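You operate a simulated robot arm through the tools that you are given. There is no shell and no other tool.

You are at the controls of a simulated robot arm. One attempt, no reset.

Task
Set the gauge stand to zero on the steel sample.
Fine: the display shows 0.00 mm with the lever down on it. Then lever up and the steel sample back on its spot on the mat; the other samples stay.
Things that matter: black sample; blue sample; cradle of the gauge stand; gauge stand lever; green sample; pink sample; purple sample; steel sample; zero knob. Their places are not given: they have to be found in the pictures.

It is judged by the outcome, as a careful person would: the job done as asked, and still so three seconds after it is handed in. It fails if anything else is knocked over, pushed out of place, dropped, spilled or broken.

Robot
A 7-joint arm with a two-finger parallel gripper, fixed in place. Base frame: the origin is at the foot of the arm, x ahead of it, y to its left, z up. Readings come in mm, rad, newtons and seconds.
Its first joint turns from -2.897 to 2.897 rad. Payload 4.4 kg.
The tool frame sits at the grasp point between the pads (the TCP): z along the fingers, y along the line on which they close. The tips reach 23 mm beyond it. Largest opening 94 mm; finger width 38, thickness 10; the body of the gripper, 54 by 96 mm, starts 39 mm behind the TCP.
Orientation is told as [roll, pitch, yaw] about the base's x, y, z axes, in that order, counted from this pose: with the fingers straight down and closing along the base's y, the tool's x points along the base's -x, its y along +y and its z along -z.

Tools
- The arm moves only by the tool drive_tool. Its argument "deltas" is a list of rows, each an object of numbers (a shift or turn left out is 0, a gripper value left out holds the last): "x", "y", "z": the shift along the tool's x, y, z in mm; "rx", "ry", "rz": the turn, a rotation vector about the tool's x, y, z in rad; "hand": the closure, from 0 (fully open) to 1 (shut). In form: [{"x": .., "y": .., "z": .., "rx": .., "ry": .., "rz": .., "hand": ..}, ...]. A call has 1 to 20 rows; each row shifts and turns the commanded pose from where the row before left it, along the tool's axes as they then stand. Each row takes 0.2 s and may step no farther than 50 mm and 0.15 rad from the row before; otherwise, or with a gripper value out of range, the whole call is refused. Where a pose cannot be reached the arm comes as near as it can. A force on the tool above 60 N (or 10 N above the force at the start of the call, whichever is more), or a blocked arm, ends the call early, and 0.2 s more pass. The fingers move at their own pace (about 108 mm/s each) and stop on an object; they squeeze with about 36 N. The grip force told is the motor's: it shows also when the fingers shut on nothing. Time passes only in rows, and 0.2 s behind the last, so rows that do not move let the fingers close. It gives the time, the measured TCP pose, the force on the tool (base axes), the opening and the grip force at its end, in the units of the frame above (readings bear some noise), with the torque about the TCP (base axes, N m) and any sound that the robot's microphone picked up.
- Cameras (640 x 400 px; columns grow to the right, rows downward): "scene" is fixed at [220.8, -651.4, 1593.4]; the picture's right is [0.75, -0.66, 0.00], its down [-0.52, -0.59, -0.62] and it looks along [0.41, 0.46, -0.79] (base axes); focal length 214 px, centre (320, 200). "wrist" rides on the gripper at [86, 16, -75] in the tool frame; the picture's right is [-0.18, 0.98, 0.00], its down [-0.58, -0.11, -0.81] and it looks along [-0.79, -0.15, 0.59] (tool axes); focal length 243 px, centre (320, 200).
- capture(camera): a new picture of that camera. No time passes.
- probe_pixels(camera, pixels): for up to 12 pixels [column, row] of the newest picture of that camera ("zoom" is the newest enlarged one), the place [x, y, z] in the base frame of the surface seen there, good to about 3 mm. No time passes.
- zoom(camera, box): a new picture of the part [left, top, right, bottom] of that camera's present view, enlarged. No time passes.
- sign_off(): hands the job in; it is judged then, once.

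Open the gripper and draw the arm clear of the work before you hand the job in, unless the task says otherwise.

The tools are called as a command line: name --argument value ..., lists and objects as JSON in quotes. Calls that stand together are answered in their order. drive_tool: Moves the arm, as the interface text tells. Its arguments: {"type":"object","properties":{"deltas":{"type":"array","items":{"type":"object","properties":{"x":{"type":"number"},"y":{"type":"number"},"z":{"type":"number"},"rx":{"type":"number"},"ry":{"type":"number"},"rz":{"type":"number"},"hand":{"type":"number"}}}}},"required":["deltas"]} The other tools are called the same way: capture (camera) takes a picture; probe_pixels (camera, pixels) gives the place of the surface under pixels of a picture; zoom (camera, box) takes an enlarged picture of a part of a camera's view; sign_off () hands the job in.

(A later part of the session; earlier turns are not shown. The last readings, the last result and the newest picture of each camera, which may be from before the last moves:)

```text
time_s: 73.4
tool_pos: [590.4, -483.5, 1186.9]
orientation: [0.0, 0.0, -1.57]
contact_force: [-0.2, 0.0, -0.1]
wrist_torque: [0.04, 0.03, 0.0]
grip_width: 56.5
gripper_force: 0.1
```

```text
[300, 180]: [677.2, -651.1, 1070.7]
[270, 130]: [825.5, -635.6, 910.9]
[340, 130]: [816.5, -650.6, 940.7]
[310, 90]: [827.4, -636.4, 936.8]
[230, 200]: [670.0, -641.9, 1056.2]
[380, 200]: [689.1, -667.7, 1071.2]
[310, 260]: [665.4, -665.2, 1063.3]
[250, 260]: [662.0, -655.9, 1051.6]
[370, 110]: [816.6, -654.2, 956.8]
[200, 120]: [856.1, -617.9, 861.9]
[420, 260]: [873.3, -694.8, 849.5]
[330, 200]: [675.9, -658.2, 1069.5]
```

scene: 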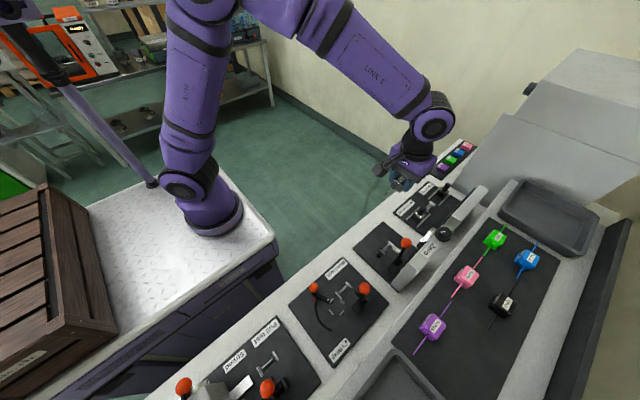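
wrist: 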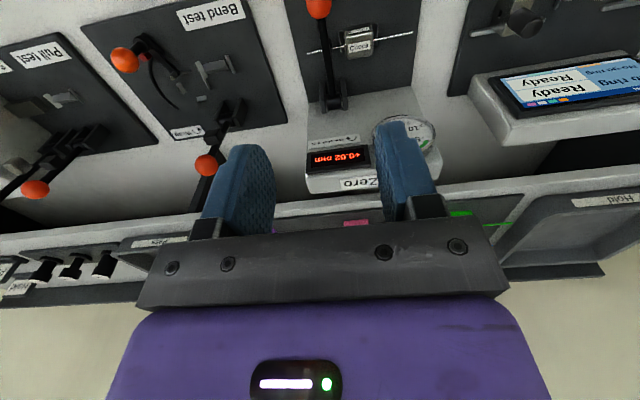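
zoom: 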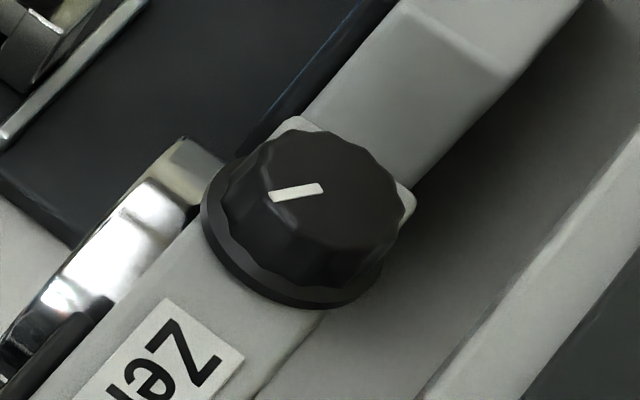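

The display reads +0.02 mm, and the label shows a clockwise arrow with "One click 0.01". The knob is centred near (676,-657), top z≈1070. I move above it with the fingers closing along x, opened to ~75 mm.

drive_tool --deltas '[{"x": -34.7, "y": 17, "z": 5.4, "hand": 0.2}, {"x": -34.7, "y": 17, "z": 5.4}, {"x": -34.7, "y": 17, "z": 5.4}, {"x": -34.7, "y": 17, "z": 5.4}, {"x": -34.7, "y": 17, "z": 5.4}, {}]'

capture --camera "wrist"

zoom --camera "wrist" --box '[230, 30, 410, 190]'

```text
time_s: 74.8
tool_pos: [675.5, -658.6, 1160.0]
orientation: [0.001, 0.001, -1.57]
contact_force: [0.1, -0.5, -0.2]
wrist_torque: [-0.05, 0.0, -0.01]
grip_width: 75.0
gripper_force: 0.0
```

```text
taken
```

wrist: 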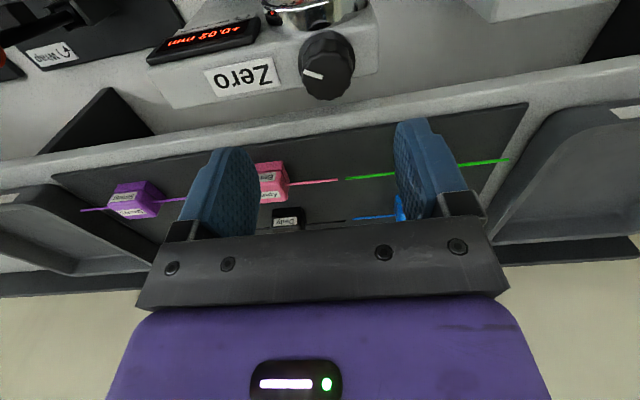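

```text
2.50 times, centred on (320, 110) of wrist
```

zoom: 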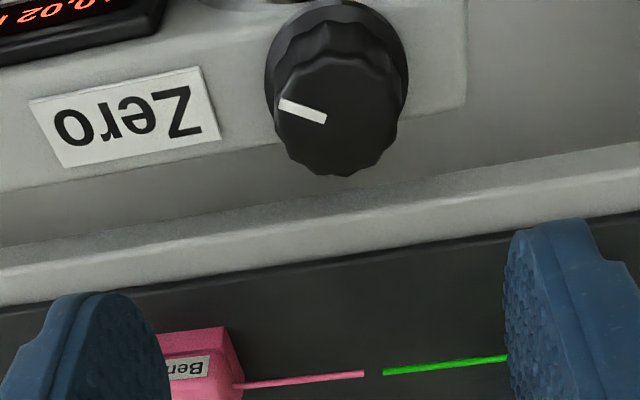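

The display is visible here too (upper left, wrist (210,40)). I probe the knob's outline to centre on it.

probe_pixels --camera "zoom" --pixels '[[338, 115], [290, 115], [390, 115], [340, 65], [340, 165], [300, 80], [380, 150], [380, 80], [300, 150], [270, 60], [405, 60], [340, 15]]'

probe_pixels --camera "zoom" --pixels '[[280, 112], [395, 95], [340, 172], [335, 58], [320, 200], [250, 150], [430, 80], [180, 160], [460, 20], [240, 30], [320, 118], [285, 102]]'

zoom --camera "wrist" --box '[280, 20, 380, 110]'

```text
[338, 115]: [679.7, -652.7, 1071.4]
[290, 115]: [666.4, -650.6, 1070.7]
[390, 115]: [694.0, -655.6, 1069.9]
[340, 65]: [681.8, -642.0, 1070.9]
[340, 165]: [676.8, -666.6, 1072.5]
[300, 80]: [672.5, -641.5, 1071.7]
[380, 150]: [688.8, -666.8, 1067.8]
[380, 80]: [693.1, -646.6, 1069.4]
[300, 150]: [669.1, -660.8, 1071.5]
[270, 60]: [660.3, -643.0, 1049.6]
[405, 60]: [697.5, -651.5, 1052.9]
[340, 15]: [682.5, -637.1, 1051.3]
```

```text
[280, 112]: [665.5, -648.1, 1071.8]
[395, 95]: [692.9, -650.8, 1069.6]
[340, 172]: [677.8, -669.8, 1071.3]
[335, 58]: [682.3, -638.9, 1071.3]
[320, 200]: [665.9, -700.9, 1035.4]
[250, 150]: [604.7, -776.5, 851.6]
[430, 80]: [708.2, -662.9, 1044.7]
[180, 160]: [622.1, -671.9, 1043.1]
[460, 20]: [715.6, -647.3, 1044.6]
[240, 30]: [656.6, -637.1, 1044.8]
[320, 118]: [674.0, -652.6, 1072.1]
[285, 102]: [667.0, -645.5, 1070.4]
```

```text
4.44 times, centred on (330, 65) of wrist
```

zoom: 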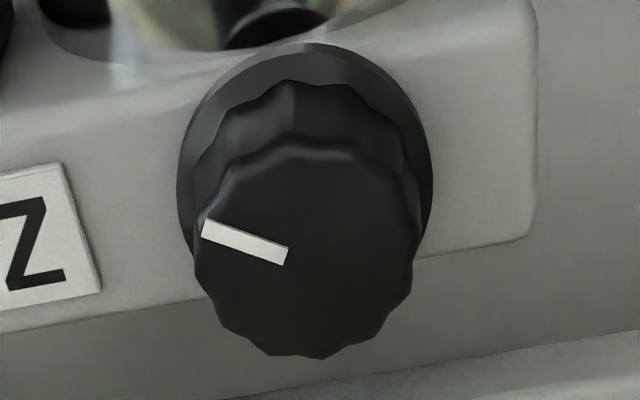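

The knob is centred at about (680,-654), radius ≈15 mm, top z 1071, flange at 1050. I align, descend to z≈1077, and close on it.

drive_tool --deltas '[{"x": 4.6, "y": 4.5, "z": 15, "hand": 0.36}, {"z": 25}, {"z": 25}, {"z": 18}, {}]'

capture --camera "wrist"

zoom --camera "wrist" --box '[130, 60, 430, 240]'

```text
time_s: 76.0
tool_pos: [680.8, -654.5, 1075.6]
orientation: [0.001, -0.001, -1.57]
contact_force: [-0.1, 0.3, -0.4]
wrist_torque: [0.03, 0.02, 0.01]
grip_width: 60.2
gripper_force: 0.1
```

```text
taken
```

wrist: 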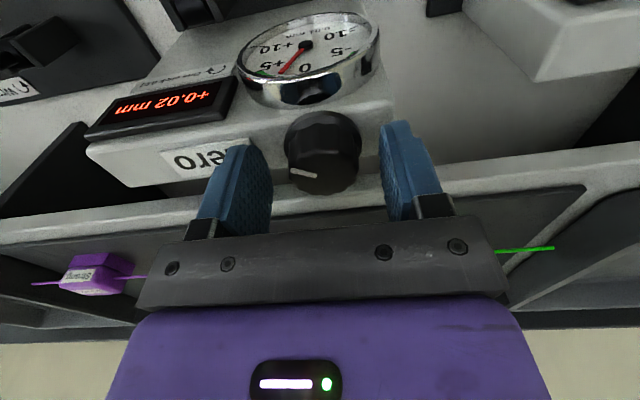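

```text
2.13 times, centred on (280, 150) of wrist
```

zoom: 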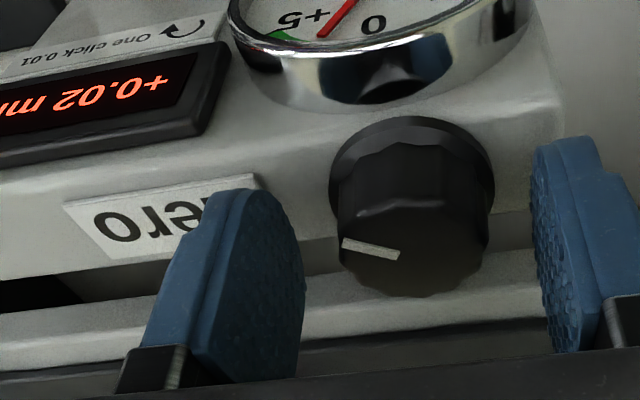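

The knob is centred between the fingers, and the display reading +0.02 mm stays visible. I close on it.

drive_tool --deltas '[{"hand": 0.5}, {"hand": 0.62}, {"hand": 0.75}, {"hand": 1.0}, {}, {}]'

capture --camera "wrist"

zoom --camera "wrist" --box '[70, 20, 390, 220]'

```text
time_s: 77.4
tool_pos: [680.5, -654.8, 1076.4]
orientation: [0.001, -0.001, -1.57]
contact_force: [13.2, -2.7, 0.7]
wrist_torque: [-0.14, -0.39, 0.02]
grip_width: 35.0
gripper_force: 44.4
```

```text
taken
```

wrist: 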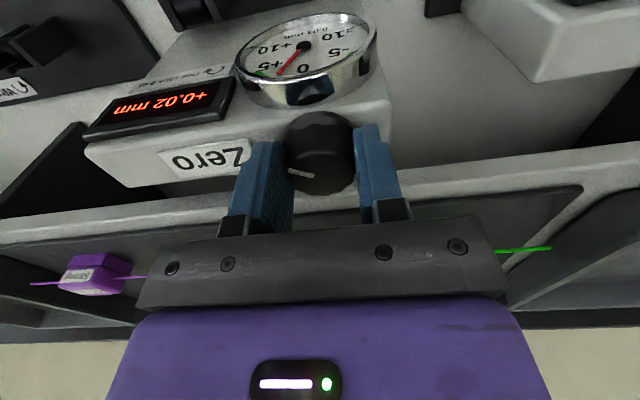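

```text
2.00 times, centred on (230, 120) of wrist
```

zoom: 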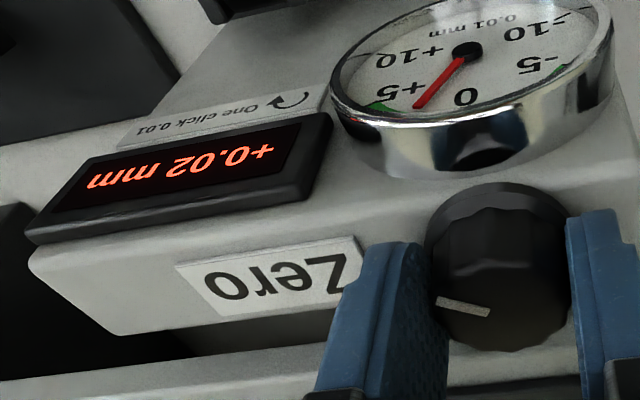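

Knob gripped at 35 mm; reading still +0.02. I trim x slightly and twist counterclockwise (rz negative) about 0.13 rad, then read.

drive_tool --deltas '[{"y": 0.5}, {"rz": -0.065}, {"rz": -0.065}, {}]'

capture --camera "wrist"

zoom --camera "wrist" --box '[70, 20, 390, 220]'

```text
time_s: 78.4
tool_pos: [680.7, -654.9, 1076.0]
orientation: [0.0, -0.002, -1.44]
contact_force: [20.4, -6.4, 7.4]
wrist_torque: [0.19, -0.47, 0.05]
grip_width: 34.8
gripper_force: 45.3
```

```text
taken
```

wrist: 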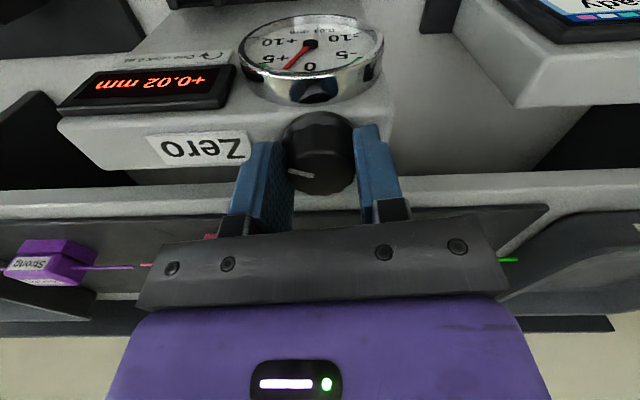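

```text
2.00 times, centred on (230, 120) of wrist
```

zoom: 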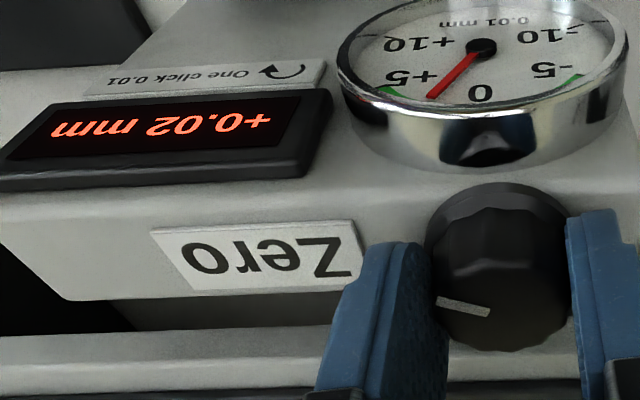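

The knob turned with the fingers (7.5°), reading still +0.02. I continue another 0.1 rad with an x trim.

drive_tool --deltas '[{"y": 0.7}, {"rz": -0.05}, {"rz": -0.05}, {}]'

zoom --camera "wrist" --box '[40, 10, 390, 220]'

```text
time_s: 79.4
tool_pos: [681.0, -654.0, 1076.5]
orientation: [0.0, -0.001, -1.34]
contact_force: [20.3, -11.9, 7.3]
wrist_torque: [-0.18, -0.43, 0.05]
grip_width: 35.0
gripper_force: 45.1
```

```text
1.83 times, centred on (215, 115) of wrist
```

zoom: 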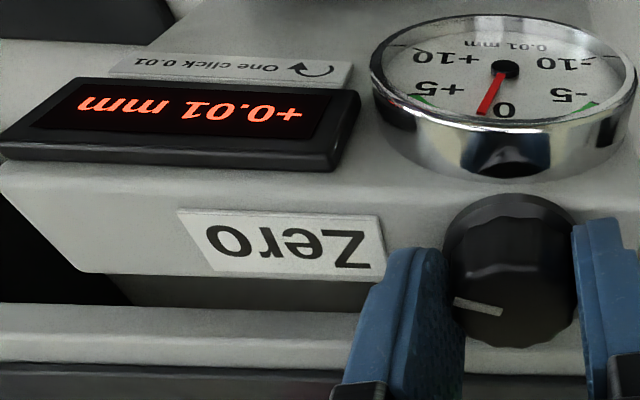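

The reading moved to +0.01 mm, so counterclockwise is right. I go on in smaller twists of 0.1 rad.

drive_tool --deltas '[{"x": -0.5, "y": 0.7}, {"rz": -0.05}, {"rz": -0.05}, {}]'

zoom --camera "wrist" --box '[20, 0, 390, 220]'

```text
time_s: 80.4
tool_pos: [679.6, -654.0, 1075.8]
orientation: [-0.002, 0.0, -1.241]
contact_force: [7.9, -7.1, 9.5]
wrist_torque: [0.1, -0.16, 0.02]
grip_width: 35.0
gripper_force: 44.6
```

```text
1.73 times, centred on (205, 110) of wrist
```

zoom: 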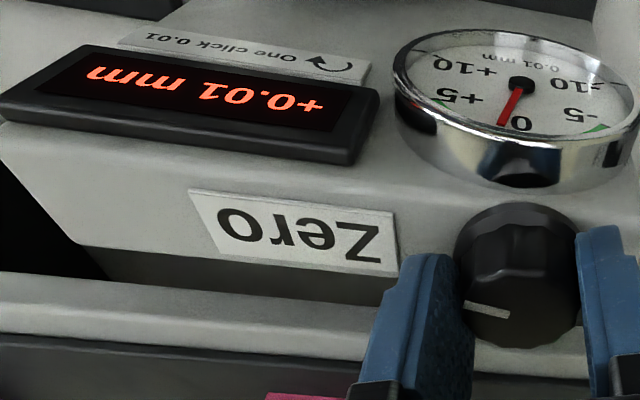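

Still +0.01 at 0.33 rad total. I twist another 0.1 rad.

drive_tool --deltas '[{"rz": -0.05}, {"rz": -0.05}, {}]'

zoom --camera "wrist" --box '[0, 0, 390, 230]'

```text
time_s: 81.2
tool_pos: [680.5, -655.1, 1076.2]
orientation: [0.001, 0.002, -1.141]
contact_force: [5.9, -3.7, 9.9]
wrist_torque: [0.26, 0.19, 0.0]
grip_width: 34.9
gripper_force: 44.7
```

```text
1.64 times, centred on (195, 115) of wrist
```

zoom: 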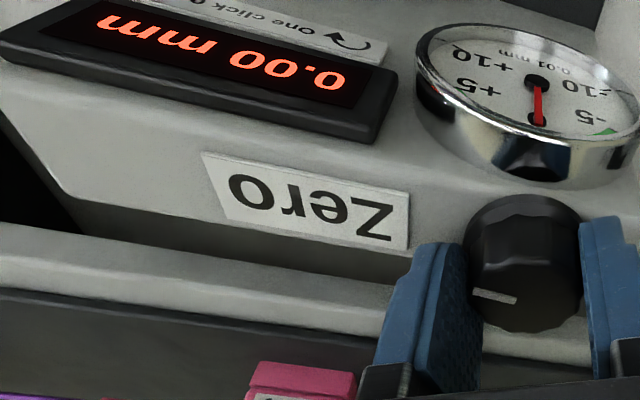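

Now the display shows 0.00 mm at 0.43 rad total. I twist 0.07 rad more to sit in the middle of the click, and re-read.

drive_tool --deltas '[{"rz": -0.035}, {"rz": -0.035}, {}]'

zoom --camera "wrist" --box '[0, 0, 390, 230]'

```text
time_s: 82.0
tool_pos: [680.5, -654.6, 1075.8]
orientation: [0.0, 0.001, -1.071]
contact_force: [-1.4, -3.4, 3.2]
wrist_torque: [-0.69, -0.42, 0.01]
grip_width: 34.9
gripper_force: 45.0
```

```text
1.64 times, centred on (195, 115) of wrist
```

zoom: 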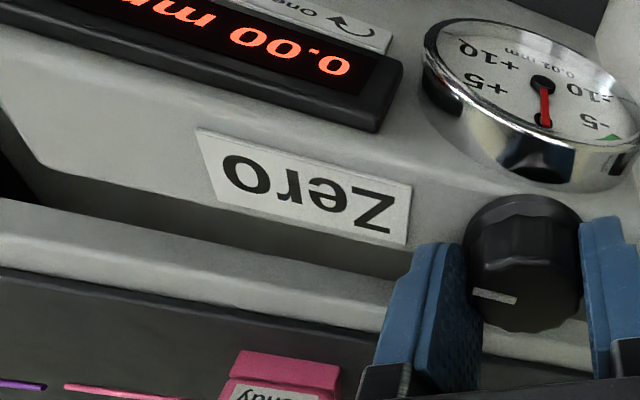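

It reads 0.00 mm, needle on 0. I open the fingers and check the reading before rising.

drive_tool --deltas '[{"hand": 0.8}, {"hand": 0.6}, {"hand": 0.36}, {}]'

zoom --camera "wrist" --box '[0, 0, 390, 230]'

drive_tool --deltas '[{"z": -15}, {"z": -25}, {"z": -30}, {"z": -30}, {}]'

capture --camera "wrist"

```text
time_s: 83.0
tool_pos: [680.9, -654.6, 1075.8]
orientation: [0.001, -0.001, -1.073]
contact_force: [-0.2, -0.1, 0.9]
wrist_torque: [-0.04, 0.0, 0.0]
grip_width: 60.3
gripper_force: 0.1
```

```text
1.64 times, centred on (195, 115) of wrist
```

zoom: 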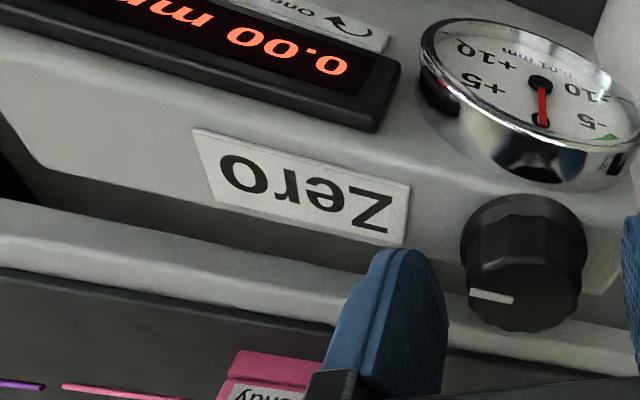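

```text
time_s: 84.2
tool_pos: [679.9, -652.8, 1175.8]
orientation: [0.0, -0.001, -1.072]
contact_force: [0.9, -0.2, -0.5]
wrist_torque: [0.04, -0.02, -0.01]
grip_width: 59.9
gripper_force: 0.0
```

```text
taken
```

wrist: 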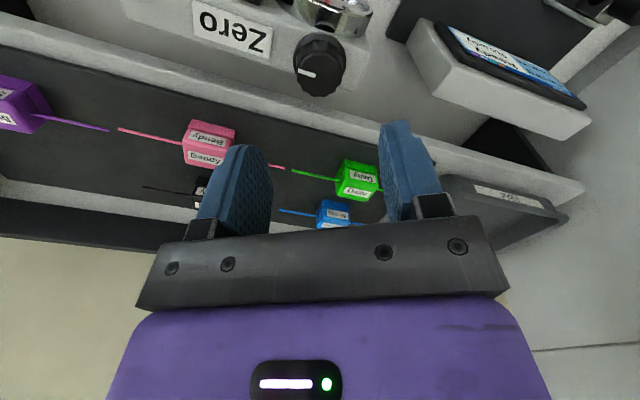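

Reading stays 0.00 after release. I turn back to yaw -90° and go above the lever ball at about (589,-484).

drive_tool --deltas '[{"rz": 0.125}, {"rz": 0.125}, {"rz": 0.125}, {"rz": 0.124}, {"x": 33.7, "y": -18.2, "z": -2}, {"x": 33.7, "y": -18.2, "z": -2}, {"x": 33.7, "y": -18.2, "z": -2}, {"x": 33.7, "y": -18.2, "z": -2}, {"x": 33.7, "y": -18.2, "z": -2}, {}]'

capture --camera "wrist"

zoom --camera "wrist" --box '[280, 0, 440, 200]'

zoom --camera "scene" --box '[360, 210, 440, 280]'

```text
time_s: 86.4
tool_pos: [589.0, -485.9, 1186.3]
orientation: [0.0, 0.002, -1.57]
contact_force: [-0.4, 0.1, -0.6]
wrist_torque: [0.0, 0.02, -0.03]
grip_width: 60.0
gripper_force: 0.1
```

```text
taken
```

wrist: 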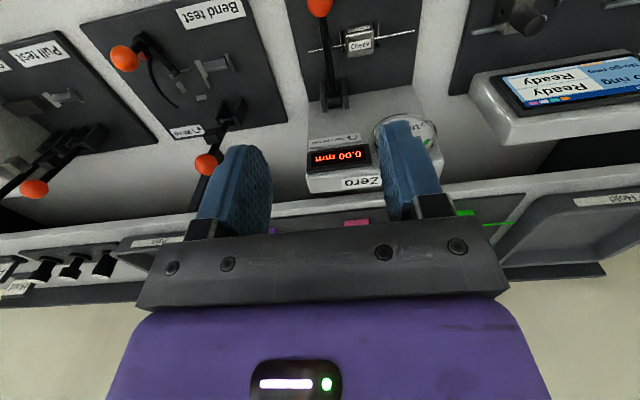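

```text
2.00 times, centred on (360, 100) of wrist
```

zoom: 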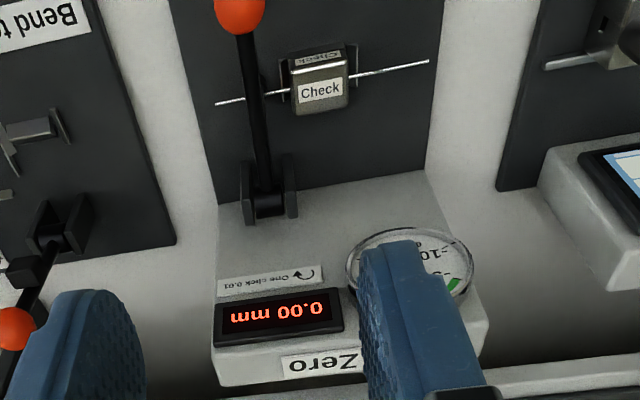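

```text
5.71 times, centred on (400, 245) of scene
```

zoom: 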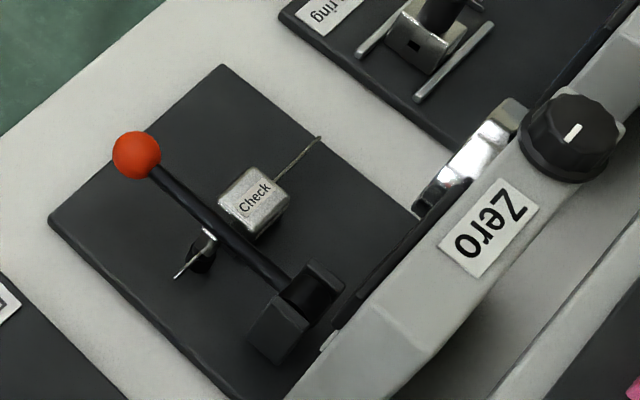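

The display shows 0.00 mm with the lever down, sample seated. I probe the ball before gripping it to lift the lever.

probe_pixels --camera "zoom" --pixels '[[137, 155], [125, 150], [150, 160], [137, 140], [137, 170], [180, 195], [230, 235], [265, 270], [320, 290], [208, 235], [180, 270], [255, 195]]'

drive_tool --deltas '[{"z": 45}, {"z": 45}, {"z": 45}, {"z": 45}, {"z": 20}, {}]'

capture --camera "wrist"

```text
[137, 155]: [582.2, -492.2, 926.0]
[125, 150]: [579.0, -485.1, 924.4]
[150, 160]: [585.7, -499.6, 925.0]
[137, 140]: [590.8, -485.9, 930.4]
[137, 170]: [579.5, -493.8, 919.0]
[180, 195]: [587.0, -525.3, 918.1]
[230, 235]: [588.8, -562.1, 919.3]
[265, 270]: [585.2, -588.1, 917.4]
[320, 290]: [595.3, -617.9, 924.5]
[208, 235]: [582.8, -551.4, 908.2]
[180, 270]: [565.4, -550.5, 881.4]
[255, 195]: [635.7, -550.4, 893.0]
```

```text
time_s: 87.8
tool_pos: [590.5, -486.4, 987.4]
orientation: [-0.001, -0.002, -1.571]
contact_force: [-0.1, 0.2, -0.6]
wrist_torque: [0.01, 0.06, -0.02]
grip_width: 60.0
gripper_force: 0.1
```

```text
taken
```

wrist: 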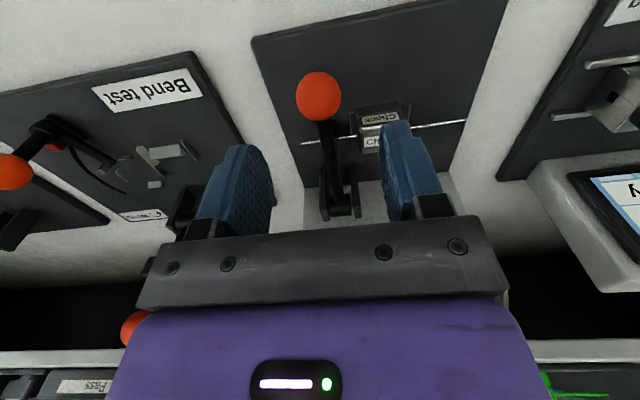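

The ball centre is about (589,-488,912). I descend onto it and close.

drive_tool --deltas '[{"x": -1.2, "y": -1.2, "z": 20}, {"z": 20}, {"z": 20}, {"z": 15}, {}, {"hand": 0.55}, {"hand": 0.75}, {"hand": 1.0}, {}, {}]'

capture --camera "wrist"

```text
time_s: 90.0
tool_pos: [588.4, -486.7, 911.1]
orientation: [-0.001, 0.0, -1.57]
contact_force: [11.1, -1.8, -1.4]
wrist_torque: [0.05, 0.02, 0.0]
grip_width: 29.0
gripper_force: 45.2
```

```text
taken
```

wrist: 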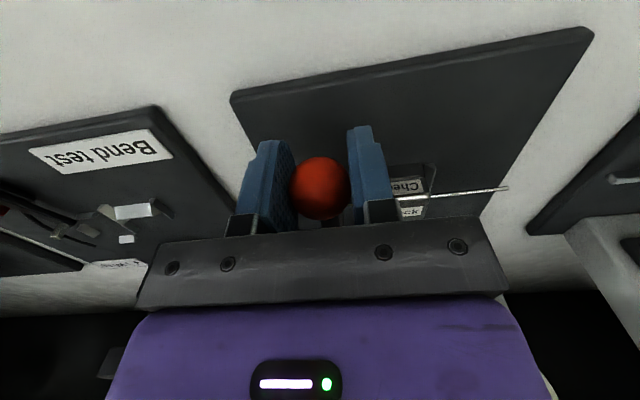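

The ball is gripped. I reverse the arc in chunks, beginning upward.

drive_tool --deltas '[{"y": 0.5, "z": -4}, {"z": -6}, {"x": -1.2, "z": -12.8}, {"x": -2.5, "z": -12.7}, {"x": -3.9, "z": -12.3}, {}]'

drive_tool --deltas '[{"x": -5.1, "z": -11.9}, {"x": -6.3, "z": -11.3}, {"x": -7.5, "z": -10.5}, {}]'

zoom --camera "scene" --box '[360, 200, 450, 280]'

```text
time_s: 91.4
tool_pos: [589.6, -493.7, 959.3]
orientation: [0.002, 0.0, -1.571]
contact_force: [11.0, 3.1, -7.7]
wrist_torque: [0.96, 0.05, 0.02]
grip_width: 28.8
gripper_force: 45.3
```

```text
time_s: 92.4
tool_pos: [588.8, -513.2, 992.6]
orientation: [0.002, 0.0, -1.569]
contact_force: [7.4, 4.9, -7.9]
wrist_torque: [1.2, 0.03, 0.05]
grip_width: 29.5
gripper_force: 44.8
```

```text
5.00 times, centred on (405, 240) of scene
```

zoom: 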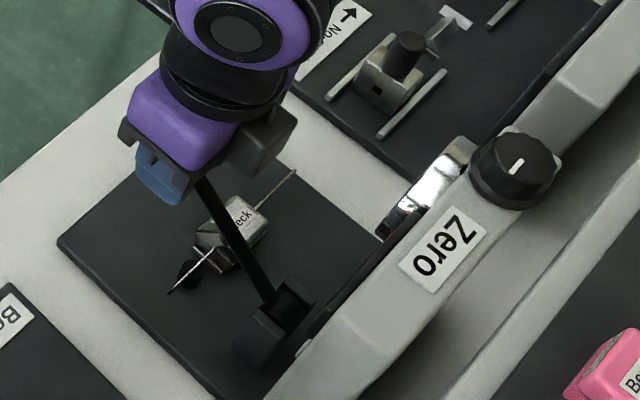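

The lever is rising well and the sample stays put. I continue the arc.

drive_tool --deltas '[{"y": 0.3, "x": -8.5, "z": -9.8}, {"x": -9.5, "z": -8.7}, {"x": -10.4, "z": -7.8}, {"x": -11.1, "z": -6.5}, {}]'

drive_tool --deltas '[{"x": -11.7, "z": -5.4}, {"x": -12.3, "z": -4.2}, {"x": -12.6, "z": -2.8}, {}]'

zoom --camera "scene" --box '[360, 200, 450, 280]'

```text
time_s: 93.6
tool_pos: [590.2, -550.5, 1026.7]
orientation: [0.001, -0.001, -1.572]
contact_force: [-6.3, 13.8, 2.9]
wrist_torque: [1.3, 0.17, 0.04]
grip_width: 29.4
gripper_force: 45.0
```

```text
time_s: 94.6
tool_pos: [589.6, -588.8, 1037.7]
orientation: [0.0, -0.001, -1.57]
contact_force: [-10.4, 8.5, 0.2]
wrist_torque: [1.11, 0.01, 0.13]
grip_width: 29.4
gripper_force: 44.7
```

```text
5.00 times, centred on (405, 240) of scene
```

zoom: 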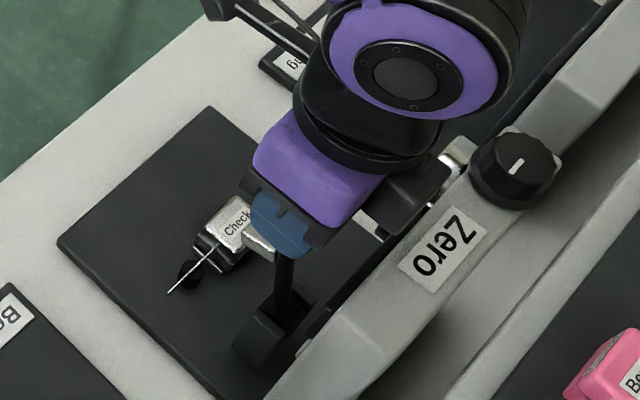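

Ball is at y≈-589; the original up position was about y -601. I go the last 12 mm in small steps watching Fy.

drive_tool --deltas '[{"x": -5, "z": -0.7, "y": -0.4}, {"x": -5, "z": -0.5}, {}]'

drive_tool --deltas '[{"x": -2, "z": -0.1}, {}]'

drive_tool --deltas '[{"x": -1.5}, {}]'

```text
time_s: 95.4
tool_pos: [588.1, -598.4, 1039.8]
orientation: [0.003, 0.0, -1.568]
contact_force: [-7.0, 10.4, 5.1]
wrist_torque: [1.31, 0.07, 0.05]
grip_width: 29.5
gripper_force: 45.1
```

```text
time_s: 96.0
tool_pos: [590.2, -601.0, 1040.6]
orientation: [0.002, -0.002, -1.569]
contact_force: [-1.7, 9.2, 7.3]
wrist_torque: [1.25, -0.01, -0.02]
grip_width: 29.4
gripper_force: 44.9
```

```text
time_s: 96.6
tool_pos: [590.0, -602.7, 1040.9]
orientation: [0.003, -0.002, -1.568]
contact_force: [-1.9, 8.9, 12.8]
wrist_torque: [1.22, 0.02, 0.01]
grip_width: 29.2
gripper_force: 45.1
```

The ball is back at y≈-602.7, matching its start. I ease off, open, and rise to check the display.

drive_tool --deltas '[{"x": 0.3}, {"hand": 0.8}, {"hand": 0.6}, {"hand": 0.36}, {}, {"z": -15}, {"z": -25}, {"z": -30}, {"z": -20, "x": 15}, {"x": 40, "z": -15}, {"x": 45, "z": -15}, {"x": 40, "z": -15}, {}]'

capture --camera "wrist"

zoom --camera "wrist" --box '[280, 40, 440, 230]'

zoom --camera "scene" --box '[360, 210, 440, 280]'

```text
time_s: 99.4
tool_pos: [589.3, -460.8, 1169.9]
orientation: [0.0, -0.001, -1.571]
contact_force: [0.4, -0.5, -0.3]
wrist_torque: [-0.01, -0.04, -0.02]
grip_width: 60.0
gripper_force: 0.1
```

```text
taken
```

wrist: 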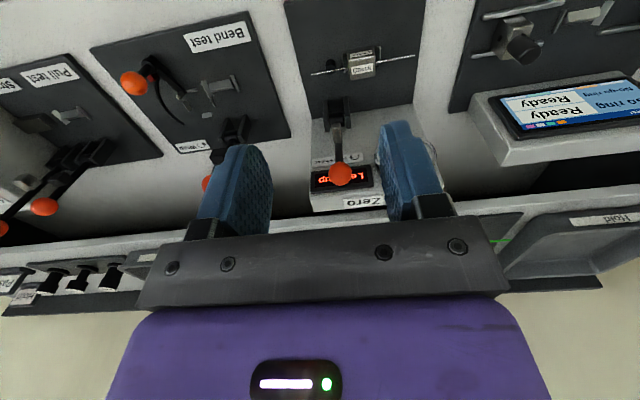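

```text
2.11 times, centred on (360, 135) of wrist
```

zoom: 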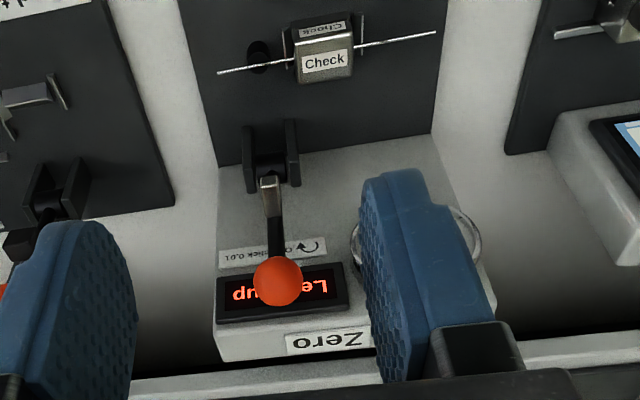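

```text
5.71 times, centred on (400, 245) of scene
```

zoom: 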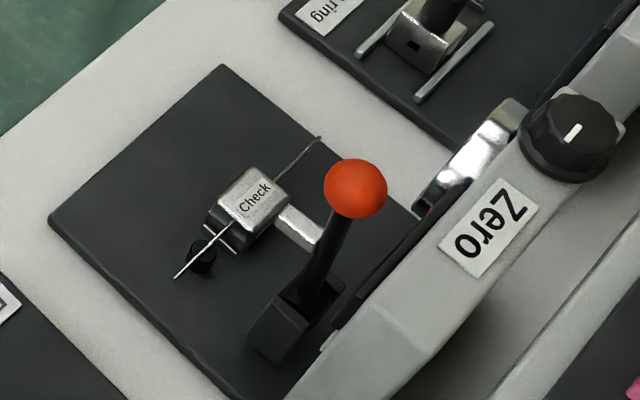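

"Lever up" is shown and everything looks as before. I turn to yaw 0 and retrace the path to the sample: first to (645,-447) and down to z≈925.

drive_tool --deltas '[{"rz": -0.1428}, {"rz": -0.1428}, {"rz": -0.1428}, {"rz": -0.1428}, {"rz": -0.1428}, {"rz": -0.1428}, {"rz": -0.1428}, {"rz": -0.1428}, {"rz": -0.1428}, {"rz": -0.1428}, {"rz": -0.1428}, {"x": -28, "y": 7, "hand": 0.5}, {"x": -28, "y": 7}, {"z": 40}, {"z": 42}, {"z": 42}, {"z": 42}, {"z": 42}, {"z": 36}, {}]'

capture --camera "wrist"

```text
time_s: 103.6
tool_pos: [646.6, -447.2, 929.7]
orientation: [-0.001, 0.001, -0.001]
contact_force: [0.0, -0.1, 0.1]
wrist_torque: [-0.01, -0.01, -0.02]
grip_width: 46.7
gripper_force: 0.1
```

```text
taken
```

wrist: 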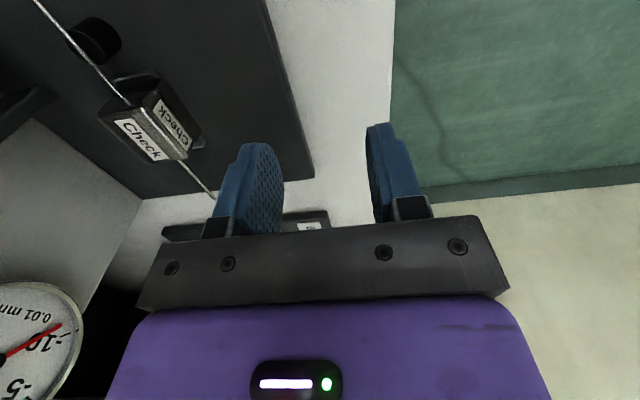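

I slide to y≈-549.5 at z≈929, then check before lowering around the body.

drive_tool --deltas '[{"y": -12}, {"y": -22}, {"y": -24}, {"y": -22}, {"y": -14}, {"y": -8.3}, {}]'

capture --camera "wrist"

zoom --camera "wrist" --box '[220, 40, 420, 230]'

```text
time_s: 105.2
tool_pos: [647.2, -549.9, 929.8]
orientation: [-0.001, 0.0, -0.001]
contact_force: [0.1, -0.5, -0.4]
wrist_torque: [-0.05, 0.0, -0.01]
grip_width: 47.4
gripper_force: 0.1
```

```text
taken
```

wrist: 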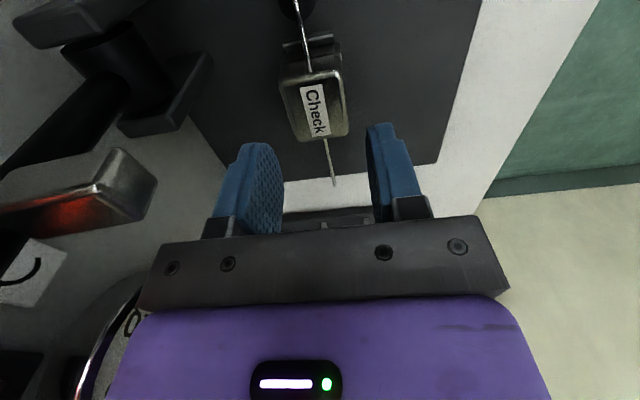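

```text
2.11 times, centred on (320, 135) of wrist
```

zoom: 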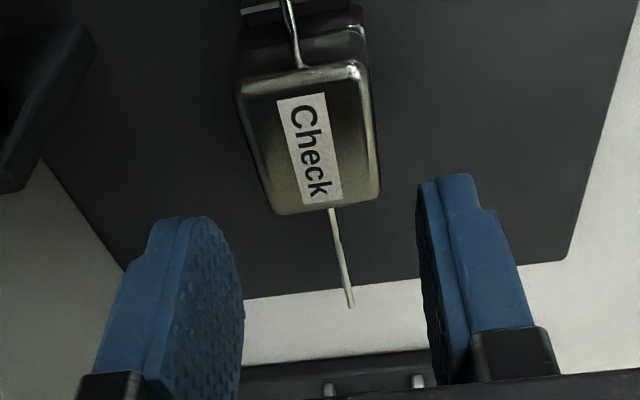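

The sample is centred between the fingers. I lower 42 mm to z≈888, shift 12 mm to -x, and close.

drive_tool --deltas '[{"z": 12}, {"z": 12}, {"z": 10}, {"z": 6}, {"z": 2}, {"x": 6}, {"x": 6}, {}]'

zoom --camera "wrist" --box '[220, 40, 420, 230]'

```text
time_s: 107.0
tool_pos: [634.8, -550.9, 888.7]
orientation: [0.0, 0.0, 0.001]
contact_force: [-0.2, 0.1, -0.2]
wrist_torque: [-0.01, 0.0, 0.01]
grip_width: 47.0
gripper_force: 0.0
```

```text
2.11 times, centred on (320, 135) of wrist
```

zoom: 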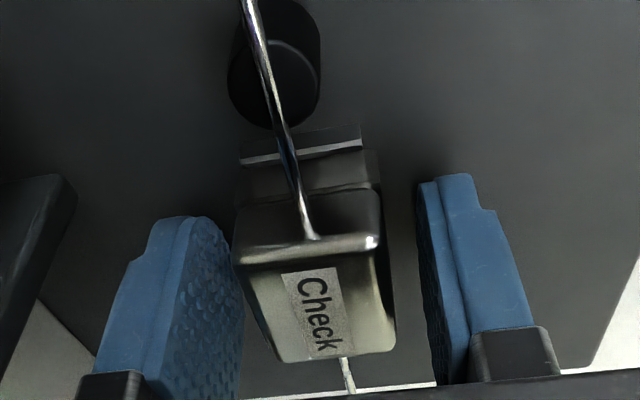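

Same relative pose as at release. I close on the body and lift 3 mm slowly as a test.

drive_tool --deltas '[{"hand": 0.62}, {"hand": 0.75}, {"hand": 1.0}, {}, {}, {}, {"z": -1}, {"z": -1}, {"z": -1}, {}]'

zoom --camera "wrist" --box '[220, 40, 420, 230]'

```text
time_s: 109.2
tool_pos: [632.1, -550.9, 891.1]
orientation: [0.0, -0.001, 0.0]
contact_force: [-0.6, 0.0, -0.9]
wrist_torque: [-0.01, -0.01, -0.01]
grip_width: 31.5
gripper_force: 36.3
```

```text
2.11 times, centred on (320, 135) of wrist
```

zoom: 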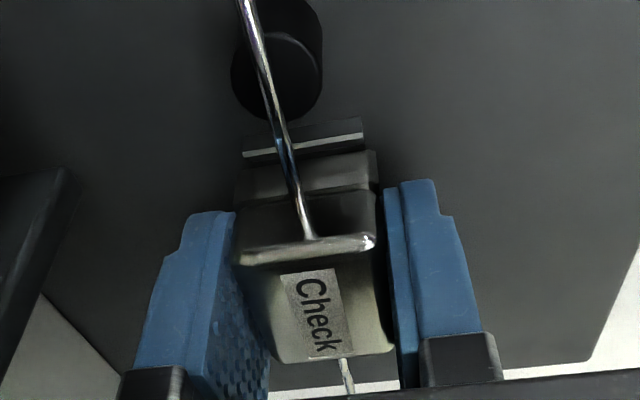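

It lifts with the fingers (31.5 mm). I raise to z≈906, slide +y 50 mm, and go up gently.

drive_tool --deltas '[{"z": -3}, {"z": -5}, {"z": -5}, {"z": -2}, {"y": 5}, {"y": 8}, {"y": 12}, {"y": 12}, {"y": 8}, {"y": 5}, {}, {"z": -4}, {"z": -8}, {"z": -12}, {"z": -14}, {"z": -14}, {"z": -14}, {"z": -14}, {"z": -10}, {}]'

drive_tool --deltas '[{"z": -5}, {"z": -10}, {"z": -15}, {"z": -18}, {"z": -18}, {"z": -18}, {"z": -18}, {"z": -18}, {"z": -18}, {"z": -18}, {"z": -18}, {"z": -12}, {"z": -6}, {}]'

capture --camera "wrist"

zoom --camera "wrist" --box '[220, 80, 420, 240]'

```text
time_s: 113.4
tool_pos: [632.6, -500.5, 996.9]
orientation: [0.0, 0.0, -0.001]
contact_force: [0.9, 0.0, -1.2]
wrist_torque: [-0.04, 0.0, 0.0]
grip_width: 31.6
gripper_force: 35.6
```

```text
time_s: 116.4
tool_pos: [633.2, -499.8, 1188.4]
orientation: [-0.001, -0.001, 0.003]
contact_force: [-0.8, 0.0, -0.5]
wrist_torque: [0.01, 0.02, 0.03]
grip_width: 31.4
gripper_force: 35.8
```

```text
taken
```

wrist: 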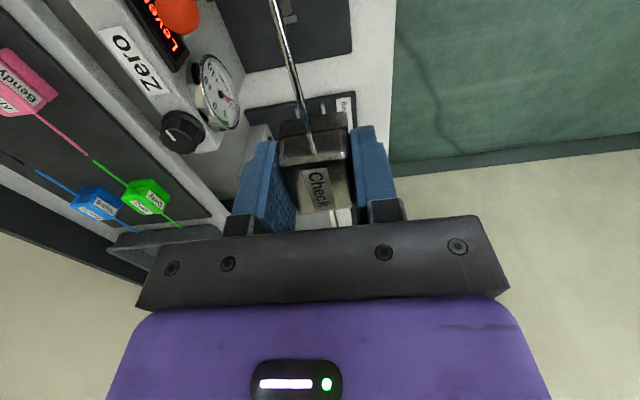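

```text
2.50 times, centred on (320, 160) of wrist
```

zoom: 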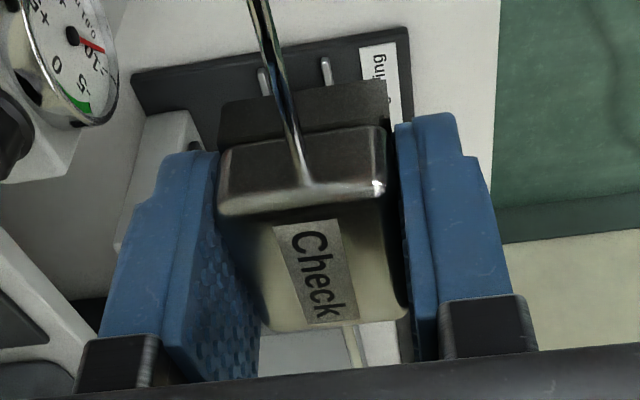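

Held firmly. I probe the sample relative to the TCP (633.2,-499.8,1188.4) for placing it back.

probe_pixels --camera "zoom" --pixels '[[263, 60], [280, 110], [297, 160], [350, 345], [225, 210], [382, 190], [300, 205], [310, 322], [225, 135], [375, 95], [230, 180], [370, 150]]'

probe_pixels --camera "wrist" --pixels '[[275, 20], [285, 60], [295, 100], [303, 130], [335, 218], [300, 145], [325, 140], [282, 155], [345, 150], [320, 205], [290, 205], [310, 165]]'

```text
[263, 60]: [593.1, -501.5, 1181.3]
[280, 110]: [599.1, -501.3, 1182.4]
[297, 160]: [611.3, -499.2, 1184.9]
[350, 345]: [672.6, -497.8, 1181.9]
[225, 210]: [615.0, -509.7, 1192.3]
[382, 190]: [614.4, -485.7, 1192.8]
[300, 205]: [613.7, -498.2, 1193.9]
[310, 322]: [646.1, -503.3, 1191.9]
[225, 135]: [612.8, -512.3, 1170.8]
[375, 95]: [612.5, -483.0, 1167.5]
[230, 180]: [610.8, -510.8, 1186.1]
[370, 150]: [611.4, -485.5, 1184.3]
```

```text
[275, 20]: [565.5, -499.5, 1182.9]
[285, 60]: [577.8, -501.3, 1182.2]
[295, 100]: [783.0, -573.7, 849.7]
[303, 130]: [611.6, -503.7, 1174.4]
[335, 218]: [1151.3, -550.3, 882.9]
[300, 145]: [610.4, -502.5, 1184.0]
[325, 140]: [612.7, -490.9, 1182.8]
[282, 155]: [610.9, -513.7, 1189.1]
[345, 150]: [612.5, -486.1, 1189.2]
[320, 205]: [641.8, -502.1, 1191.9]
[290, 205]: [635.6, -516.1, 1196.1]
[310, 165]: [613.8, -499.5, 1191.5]
```

Offsets: TCP-to-face 21.9 mm, rod y offset ≈ -0.3 mm. The original spot calls for TCP about (443.7,-833.9). I carry it back gently at z≈1188.

drive_tool --deltas '[{"x": 3.8, "y": -6.7}, {"x": 3.8, "y": -6.7}, {"x": 7.6, "y": -13.4}, {"x": 7.6, "y": -13.4}, {"x": 12, "y": -21.15}, {"x": 12, "y": -21.15}, {"x": 12, "y": -21.15}, {"x": 12, "y": -21.15}, {"x": 12, "y": -21.15}, {"x": 12, "y": -21.15}, {"x": 12, "y": -21.15}, {"x": 12, "y": -21.15}, {"x": 12, "y": -21.15}, {"x": 12, "y": -21.15}, {"x": 12, "y": -21.15}, {"x": 12, "y": -21.15}, {"x": 7.6, "y": -13.4}, {"x": 7.6, "y": -13.4}, {"x": 3.8, "y": -6.7}, {"x": 3.8, "y": -6.7}]'

drive_tool --deltas '[{}]'

capture --camera "wrist"

capture --camera "scene"

```text
time_s: 120.6
tool_pos: [442.7, -834.5, 1188.5]
orientation: [0.0, -0.001, 0.001]
contact_force: [0.8, -0.3, -0.1]
wrist_torque: [-0.02, 0.0, 0.0]
grip_width: 31.5
gripper_force: 35.4
```

```text
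time_s: 121.0
tool_pos: [442.4, -834.9, 1188.8]
orientation: [0.001, 0.001, 0.0]
contact_force: [-0.1, 1.1, -1.2]
wrist_torque: [0.01, -0.03, 0.04]
grip_width: 31.6
gripper_force: 35.7
```

```text
taken
```

wrist: 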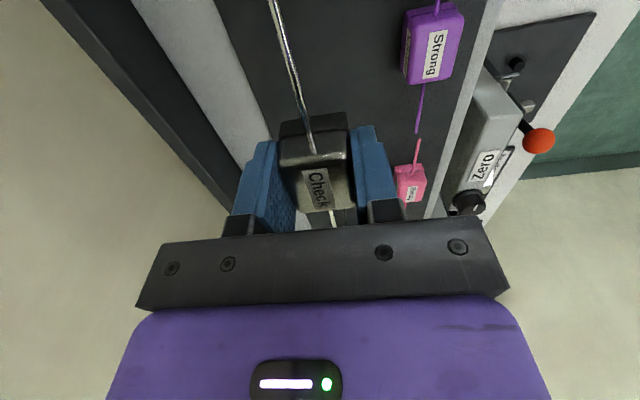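

```text
taken
```

scene: 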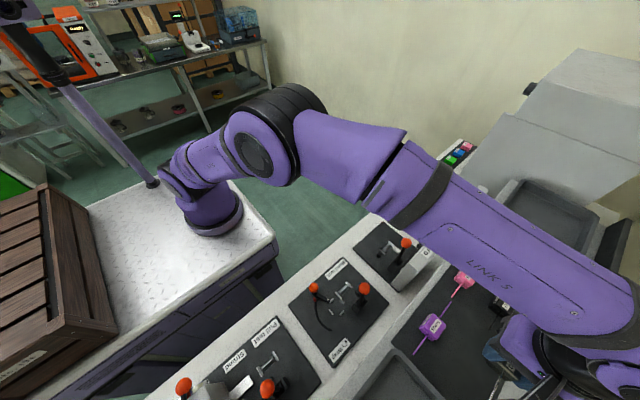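

At (442.5,-834.7). I trim slightly and descend to just above the mat (TCP ≈1086).

drive_tool --deltas '[{"x": -0.7, "y": 0.5, "z": 4}, {"z": 8}, {"z": 12}, {"z": 14}, {"z": 14}, {"z": 14}, {"z": 12}, {"z": 10}, {"z": 8}, {"z": 4}, {"z": 2}, {}]'

zoom --camera "wrist" --box '[220, 40, 480, 230]'

```text
time_s: 123.6
tool_pos: [443.6, -833.9, 1086.1]
orientation: [0.001, 0.001, 0.001]
contact_force: [0.1, -0.4, -0.4]
wrist_torque: [0.03, -0.03, 0.02]
grip_width: 31.4
gripper_force: 36.0
```

```text
2.11 times, centred on (350, 135) of wrist
```

zoom: 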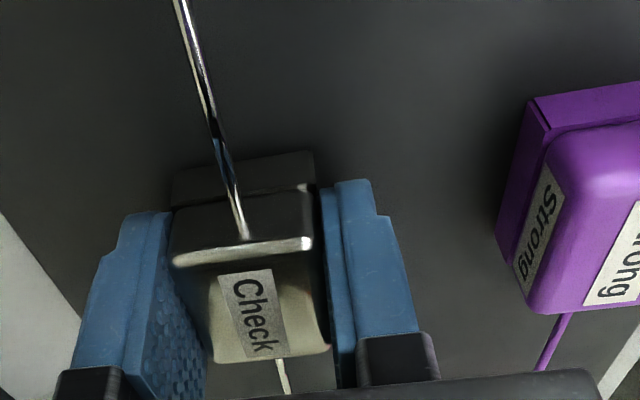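

Position (443.6,-833.9,1086.1) is right. I lower in 1 mm steps until contact.

drive_tool --deltas '[{"z": 1}, {"z": 1}, {}]'

drive_tool --deltas '[{"z": 0.8}, {}]'

drive_tool --deltas '[{"z": 0.8}, {}]'

```text
time_s: 124.4
tool_pos: [444.4, -833.2, 1082.9]
orientation: [0.001, -0.001, -0.001]
contact_force: [-0.5, 0.9, -0.5]
wrist_torque: [0.02, 0.02, 0.01]
grip_width: 31.4
gripper_force: 35.9
```

```text
time_s: 125.0
tool_pos: [444.1, -833.0, 1083.5]
orientation: [0.001, 0.003, 0.0]
contact_force: [0.9, 0.2, -0.8]
wrist_torque: [0.02, 0.01, 0.02]
grip_width: 31.3
gripper_force: 35.8
```

```text
time_s: 125.6
tool_pos: [445.4, -834.4, 1083.4]
orientation: [-0.001, -0.001, -0.001]
contact_force: [0.7, 0.4, 0.1]
wrist_torque: [-0.01, 0.04, 0.02]
grip_width: 31.3
gripper_force: 36.2
```

No contact yet; I continue with 0.6 mm steps.

drive_tool --deltas '[{"z": 0.6}, {}]'

drive_tool --deltas '[{"z": 0.6}, {}]'

drive_tool --deltas '[{"z": 0.5}, {}]'

```text
time_s: 126.2
tool_pos: [444.2, -833.7, 1081.9]
orientation: [0.0, 0.0, -0.001]
contact_force: [0.2, 0.4, -0.8]
wrist_torque: [0.01, -0.02, -0.04]
grip_width: 31.3
gripper_force: 35.8
```

```text
time_s: 126.8
tool_pos: [445.3, -834.3, 1082.5]
orientation: [-0.002, -0.001, 0.002]
contact_force: [2.2, 0.0, 7.0]
wrist_torque: [0.03, 0.02, -0.03]
grip_width: 31.0
gripper_force: 36.1
```

```text
time_s: 127.4
tool_pos: [444.6, -834.4, 1082.4]
orientation: [-0.002, -0.002, 0.002]
contact_force: [2.8, -1.1, 15.7]
wrist_torque: [0.02, -0.03, 0.03]
grip_width: 31.6
gripper_force: 36.0
```

The sample rests on the mat (Fz 16 N). I ease, open to ~52 mm, and rise straight up slowly.

drive_tool --deltas '[{"z": -0.6}, {}, {"hand": 0.8}, {"hand": 0.6}, {"hand": 0.44}, {}, {"z": -8}, {"z": -15}, {"z": -25}, {"z": -30}, {"z": -30}, {}]'

capture --camera "wrist"

zoom --camera "scene" --box '[440, 330, 500, 400]'

```text
time_s: 130.0
tool_pos: [443.0, -835.1, 1190.8]
orientation: [0.0, 0.0, 0.0]
contact_force: [-0.6, -0.1, 0.4]
wrist_torque: [0.02, -0.01, 0.0]
grip_width: 52.7
gripper_force: 0.0
```

```text
taken
```

wrist: 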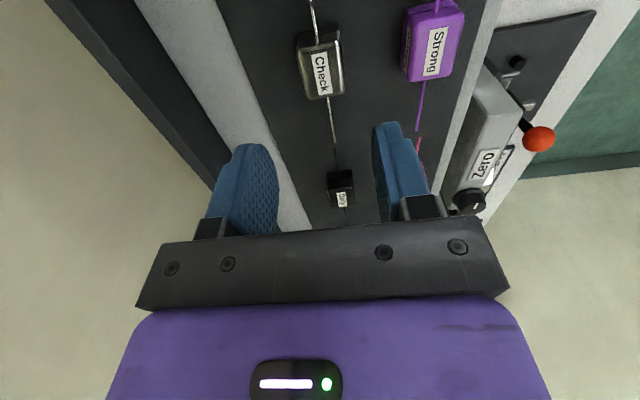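

```text
5.71 times, centred on (470, 365) of scene
```

zoom: 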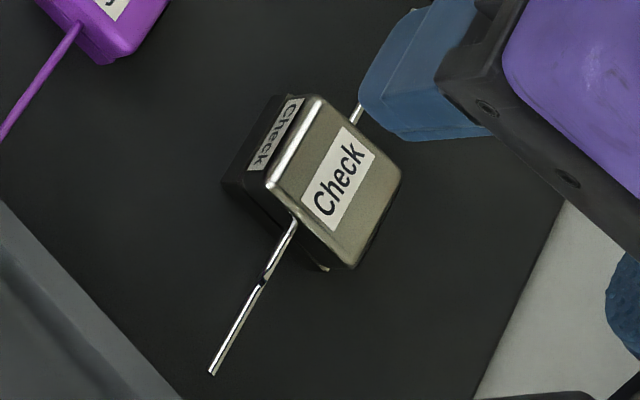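

Compared with the first zoom of the same box, the sample is displaced by only about 1 px (≈2–3 mm). I measure its place with the wrist camera.

zoom --camera "wrist" --box '[270, 0, 370, 110]'

probe_pixels --camera "zoom" --pixels '[[268, 40], [275, 80], [283, 130], [352, 380], [358, 395], [195, 185], [330, 170], [220, 340], [370, 325], [280, 170], [310, 335], [365, 250]]'

```text
3.64 times, centred on (320, 55) of wrist
```

zoom: 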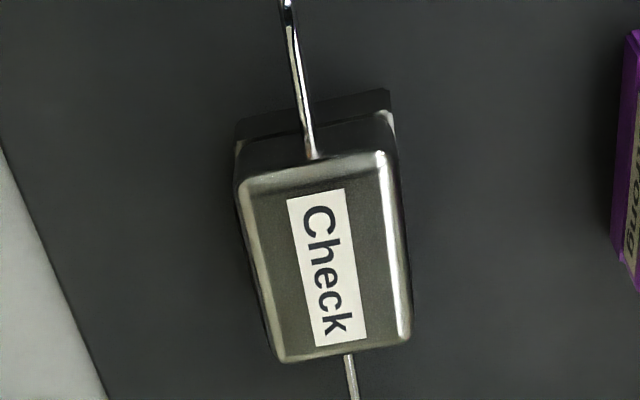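

```text
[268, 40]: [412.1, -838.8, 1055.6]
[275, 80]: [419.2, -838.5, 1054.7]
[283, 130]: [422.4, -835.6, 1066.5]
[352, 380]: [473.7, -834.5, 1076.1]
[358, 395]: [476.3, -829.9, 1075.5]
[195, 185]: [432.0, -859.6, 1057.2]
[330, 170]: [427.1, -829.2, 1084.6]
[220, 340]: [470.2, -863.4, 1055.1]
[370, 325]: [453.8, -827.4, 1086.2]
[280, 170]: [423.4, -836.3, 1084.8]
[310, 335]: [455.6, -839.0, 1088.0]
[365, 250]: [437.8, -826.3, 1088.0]
```

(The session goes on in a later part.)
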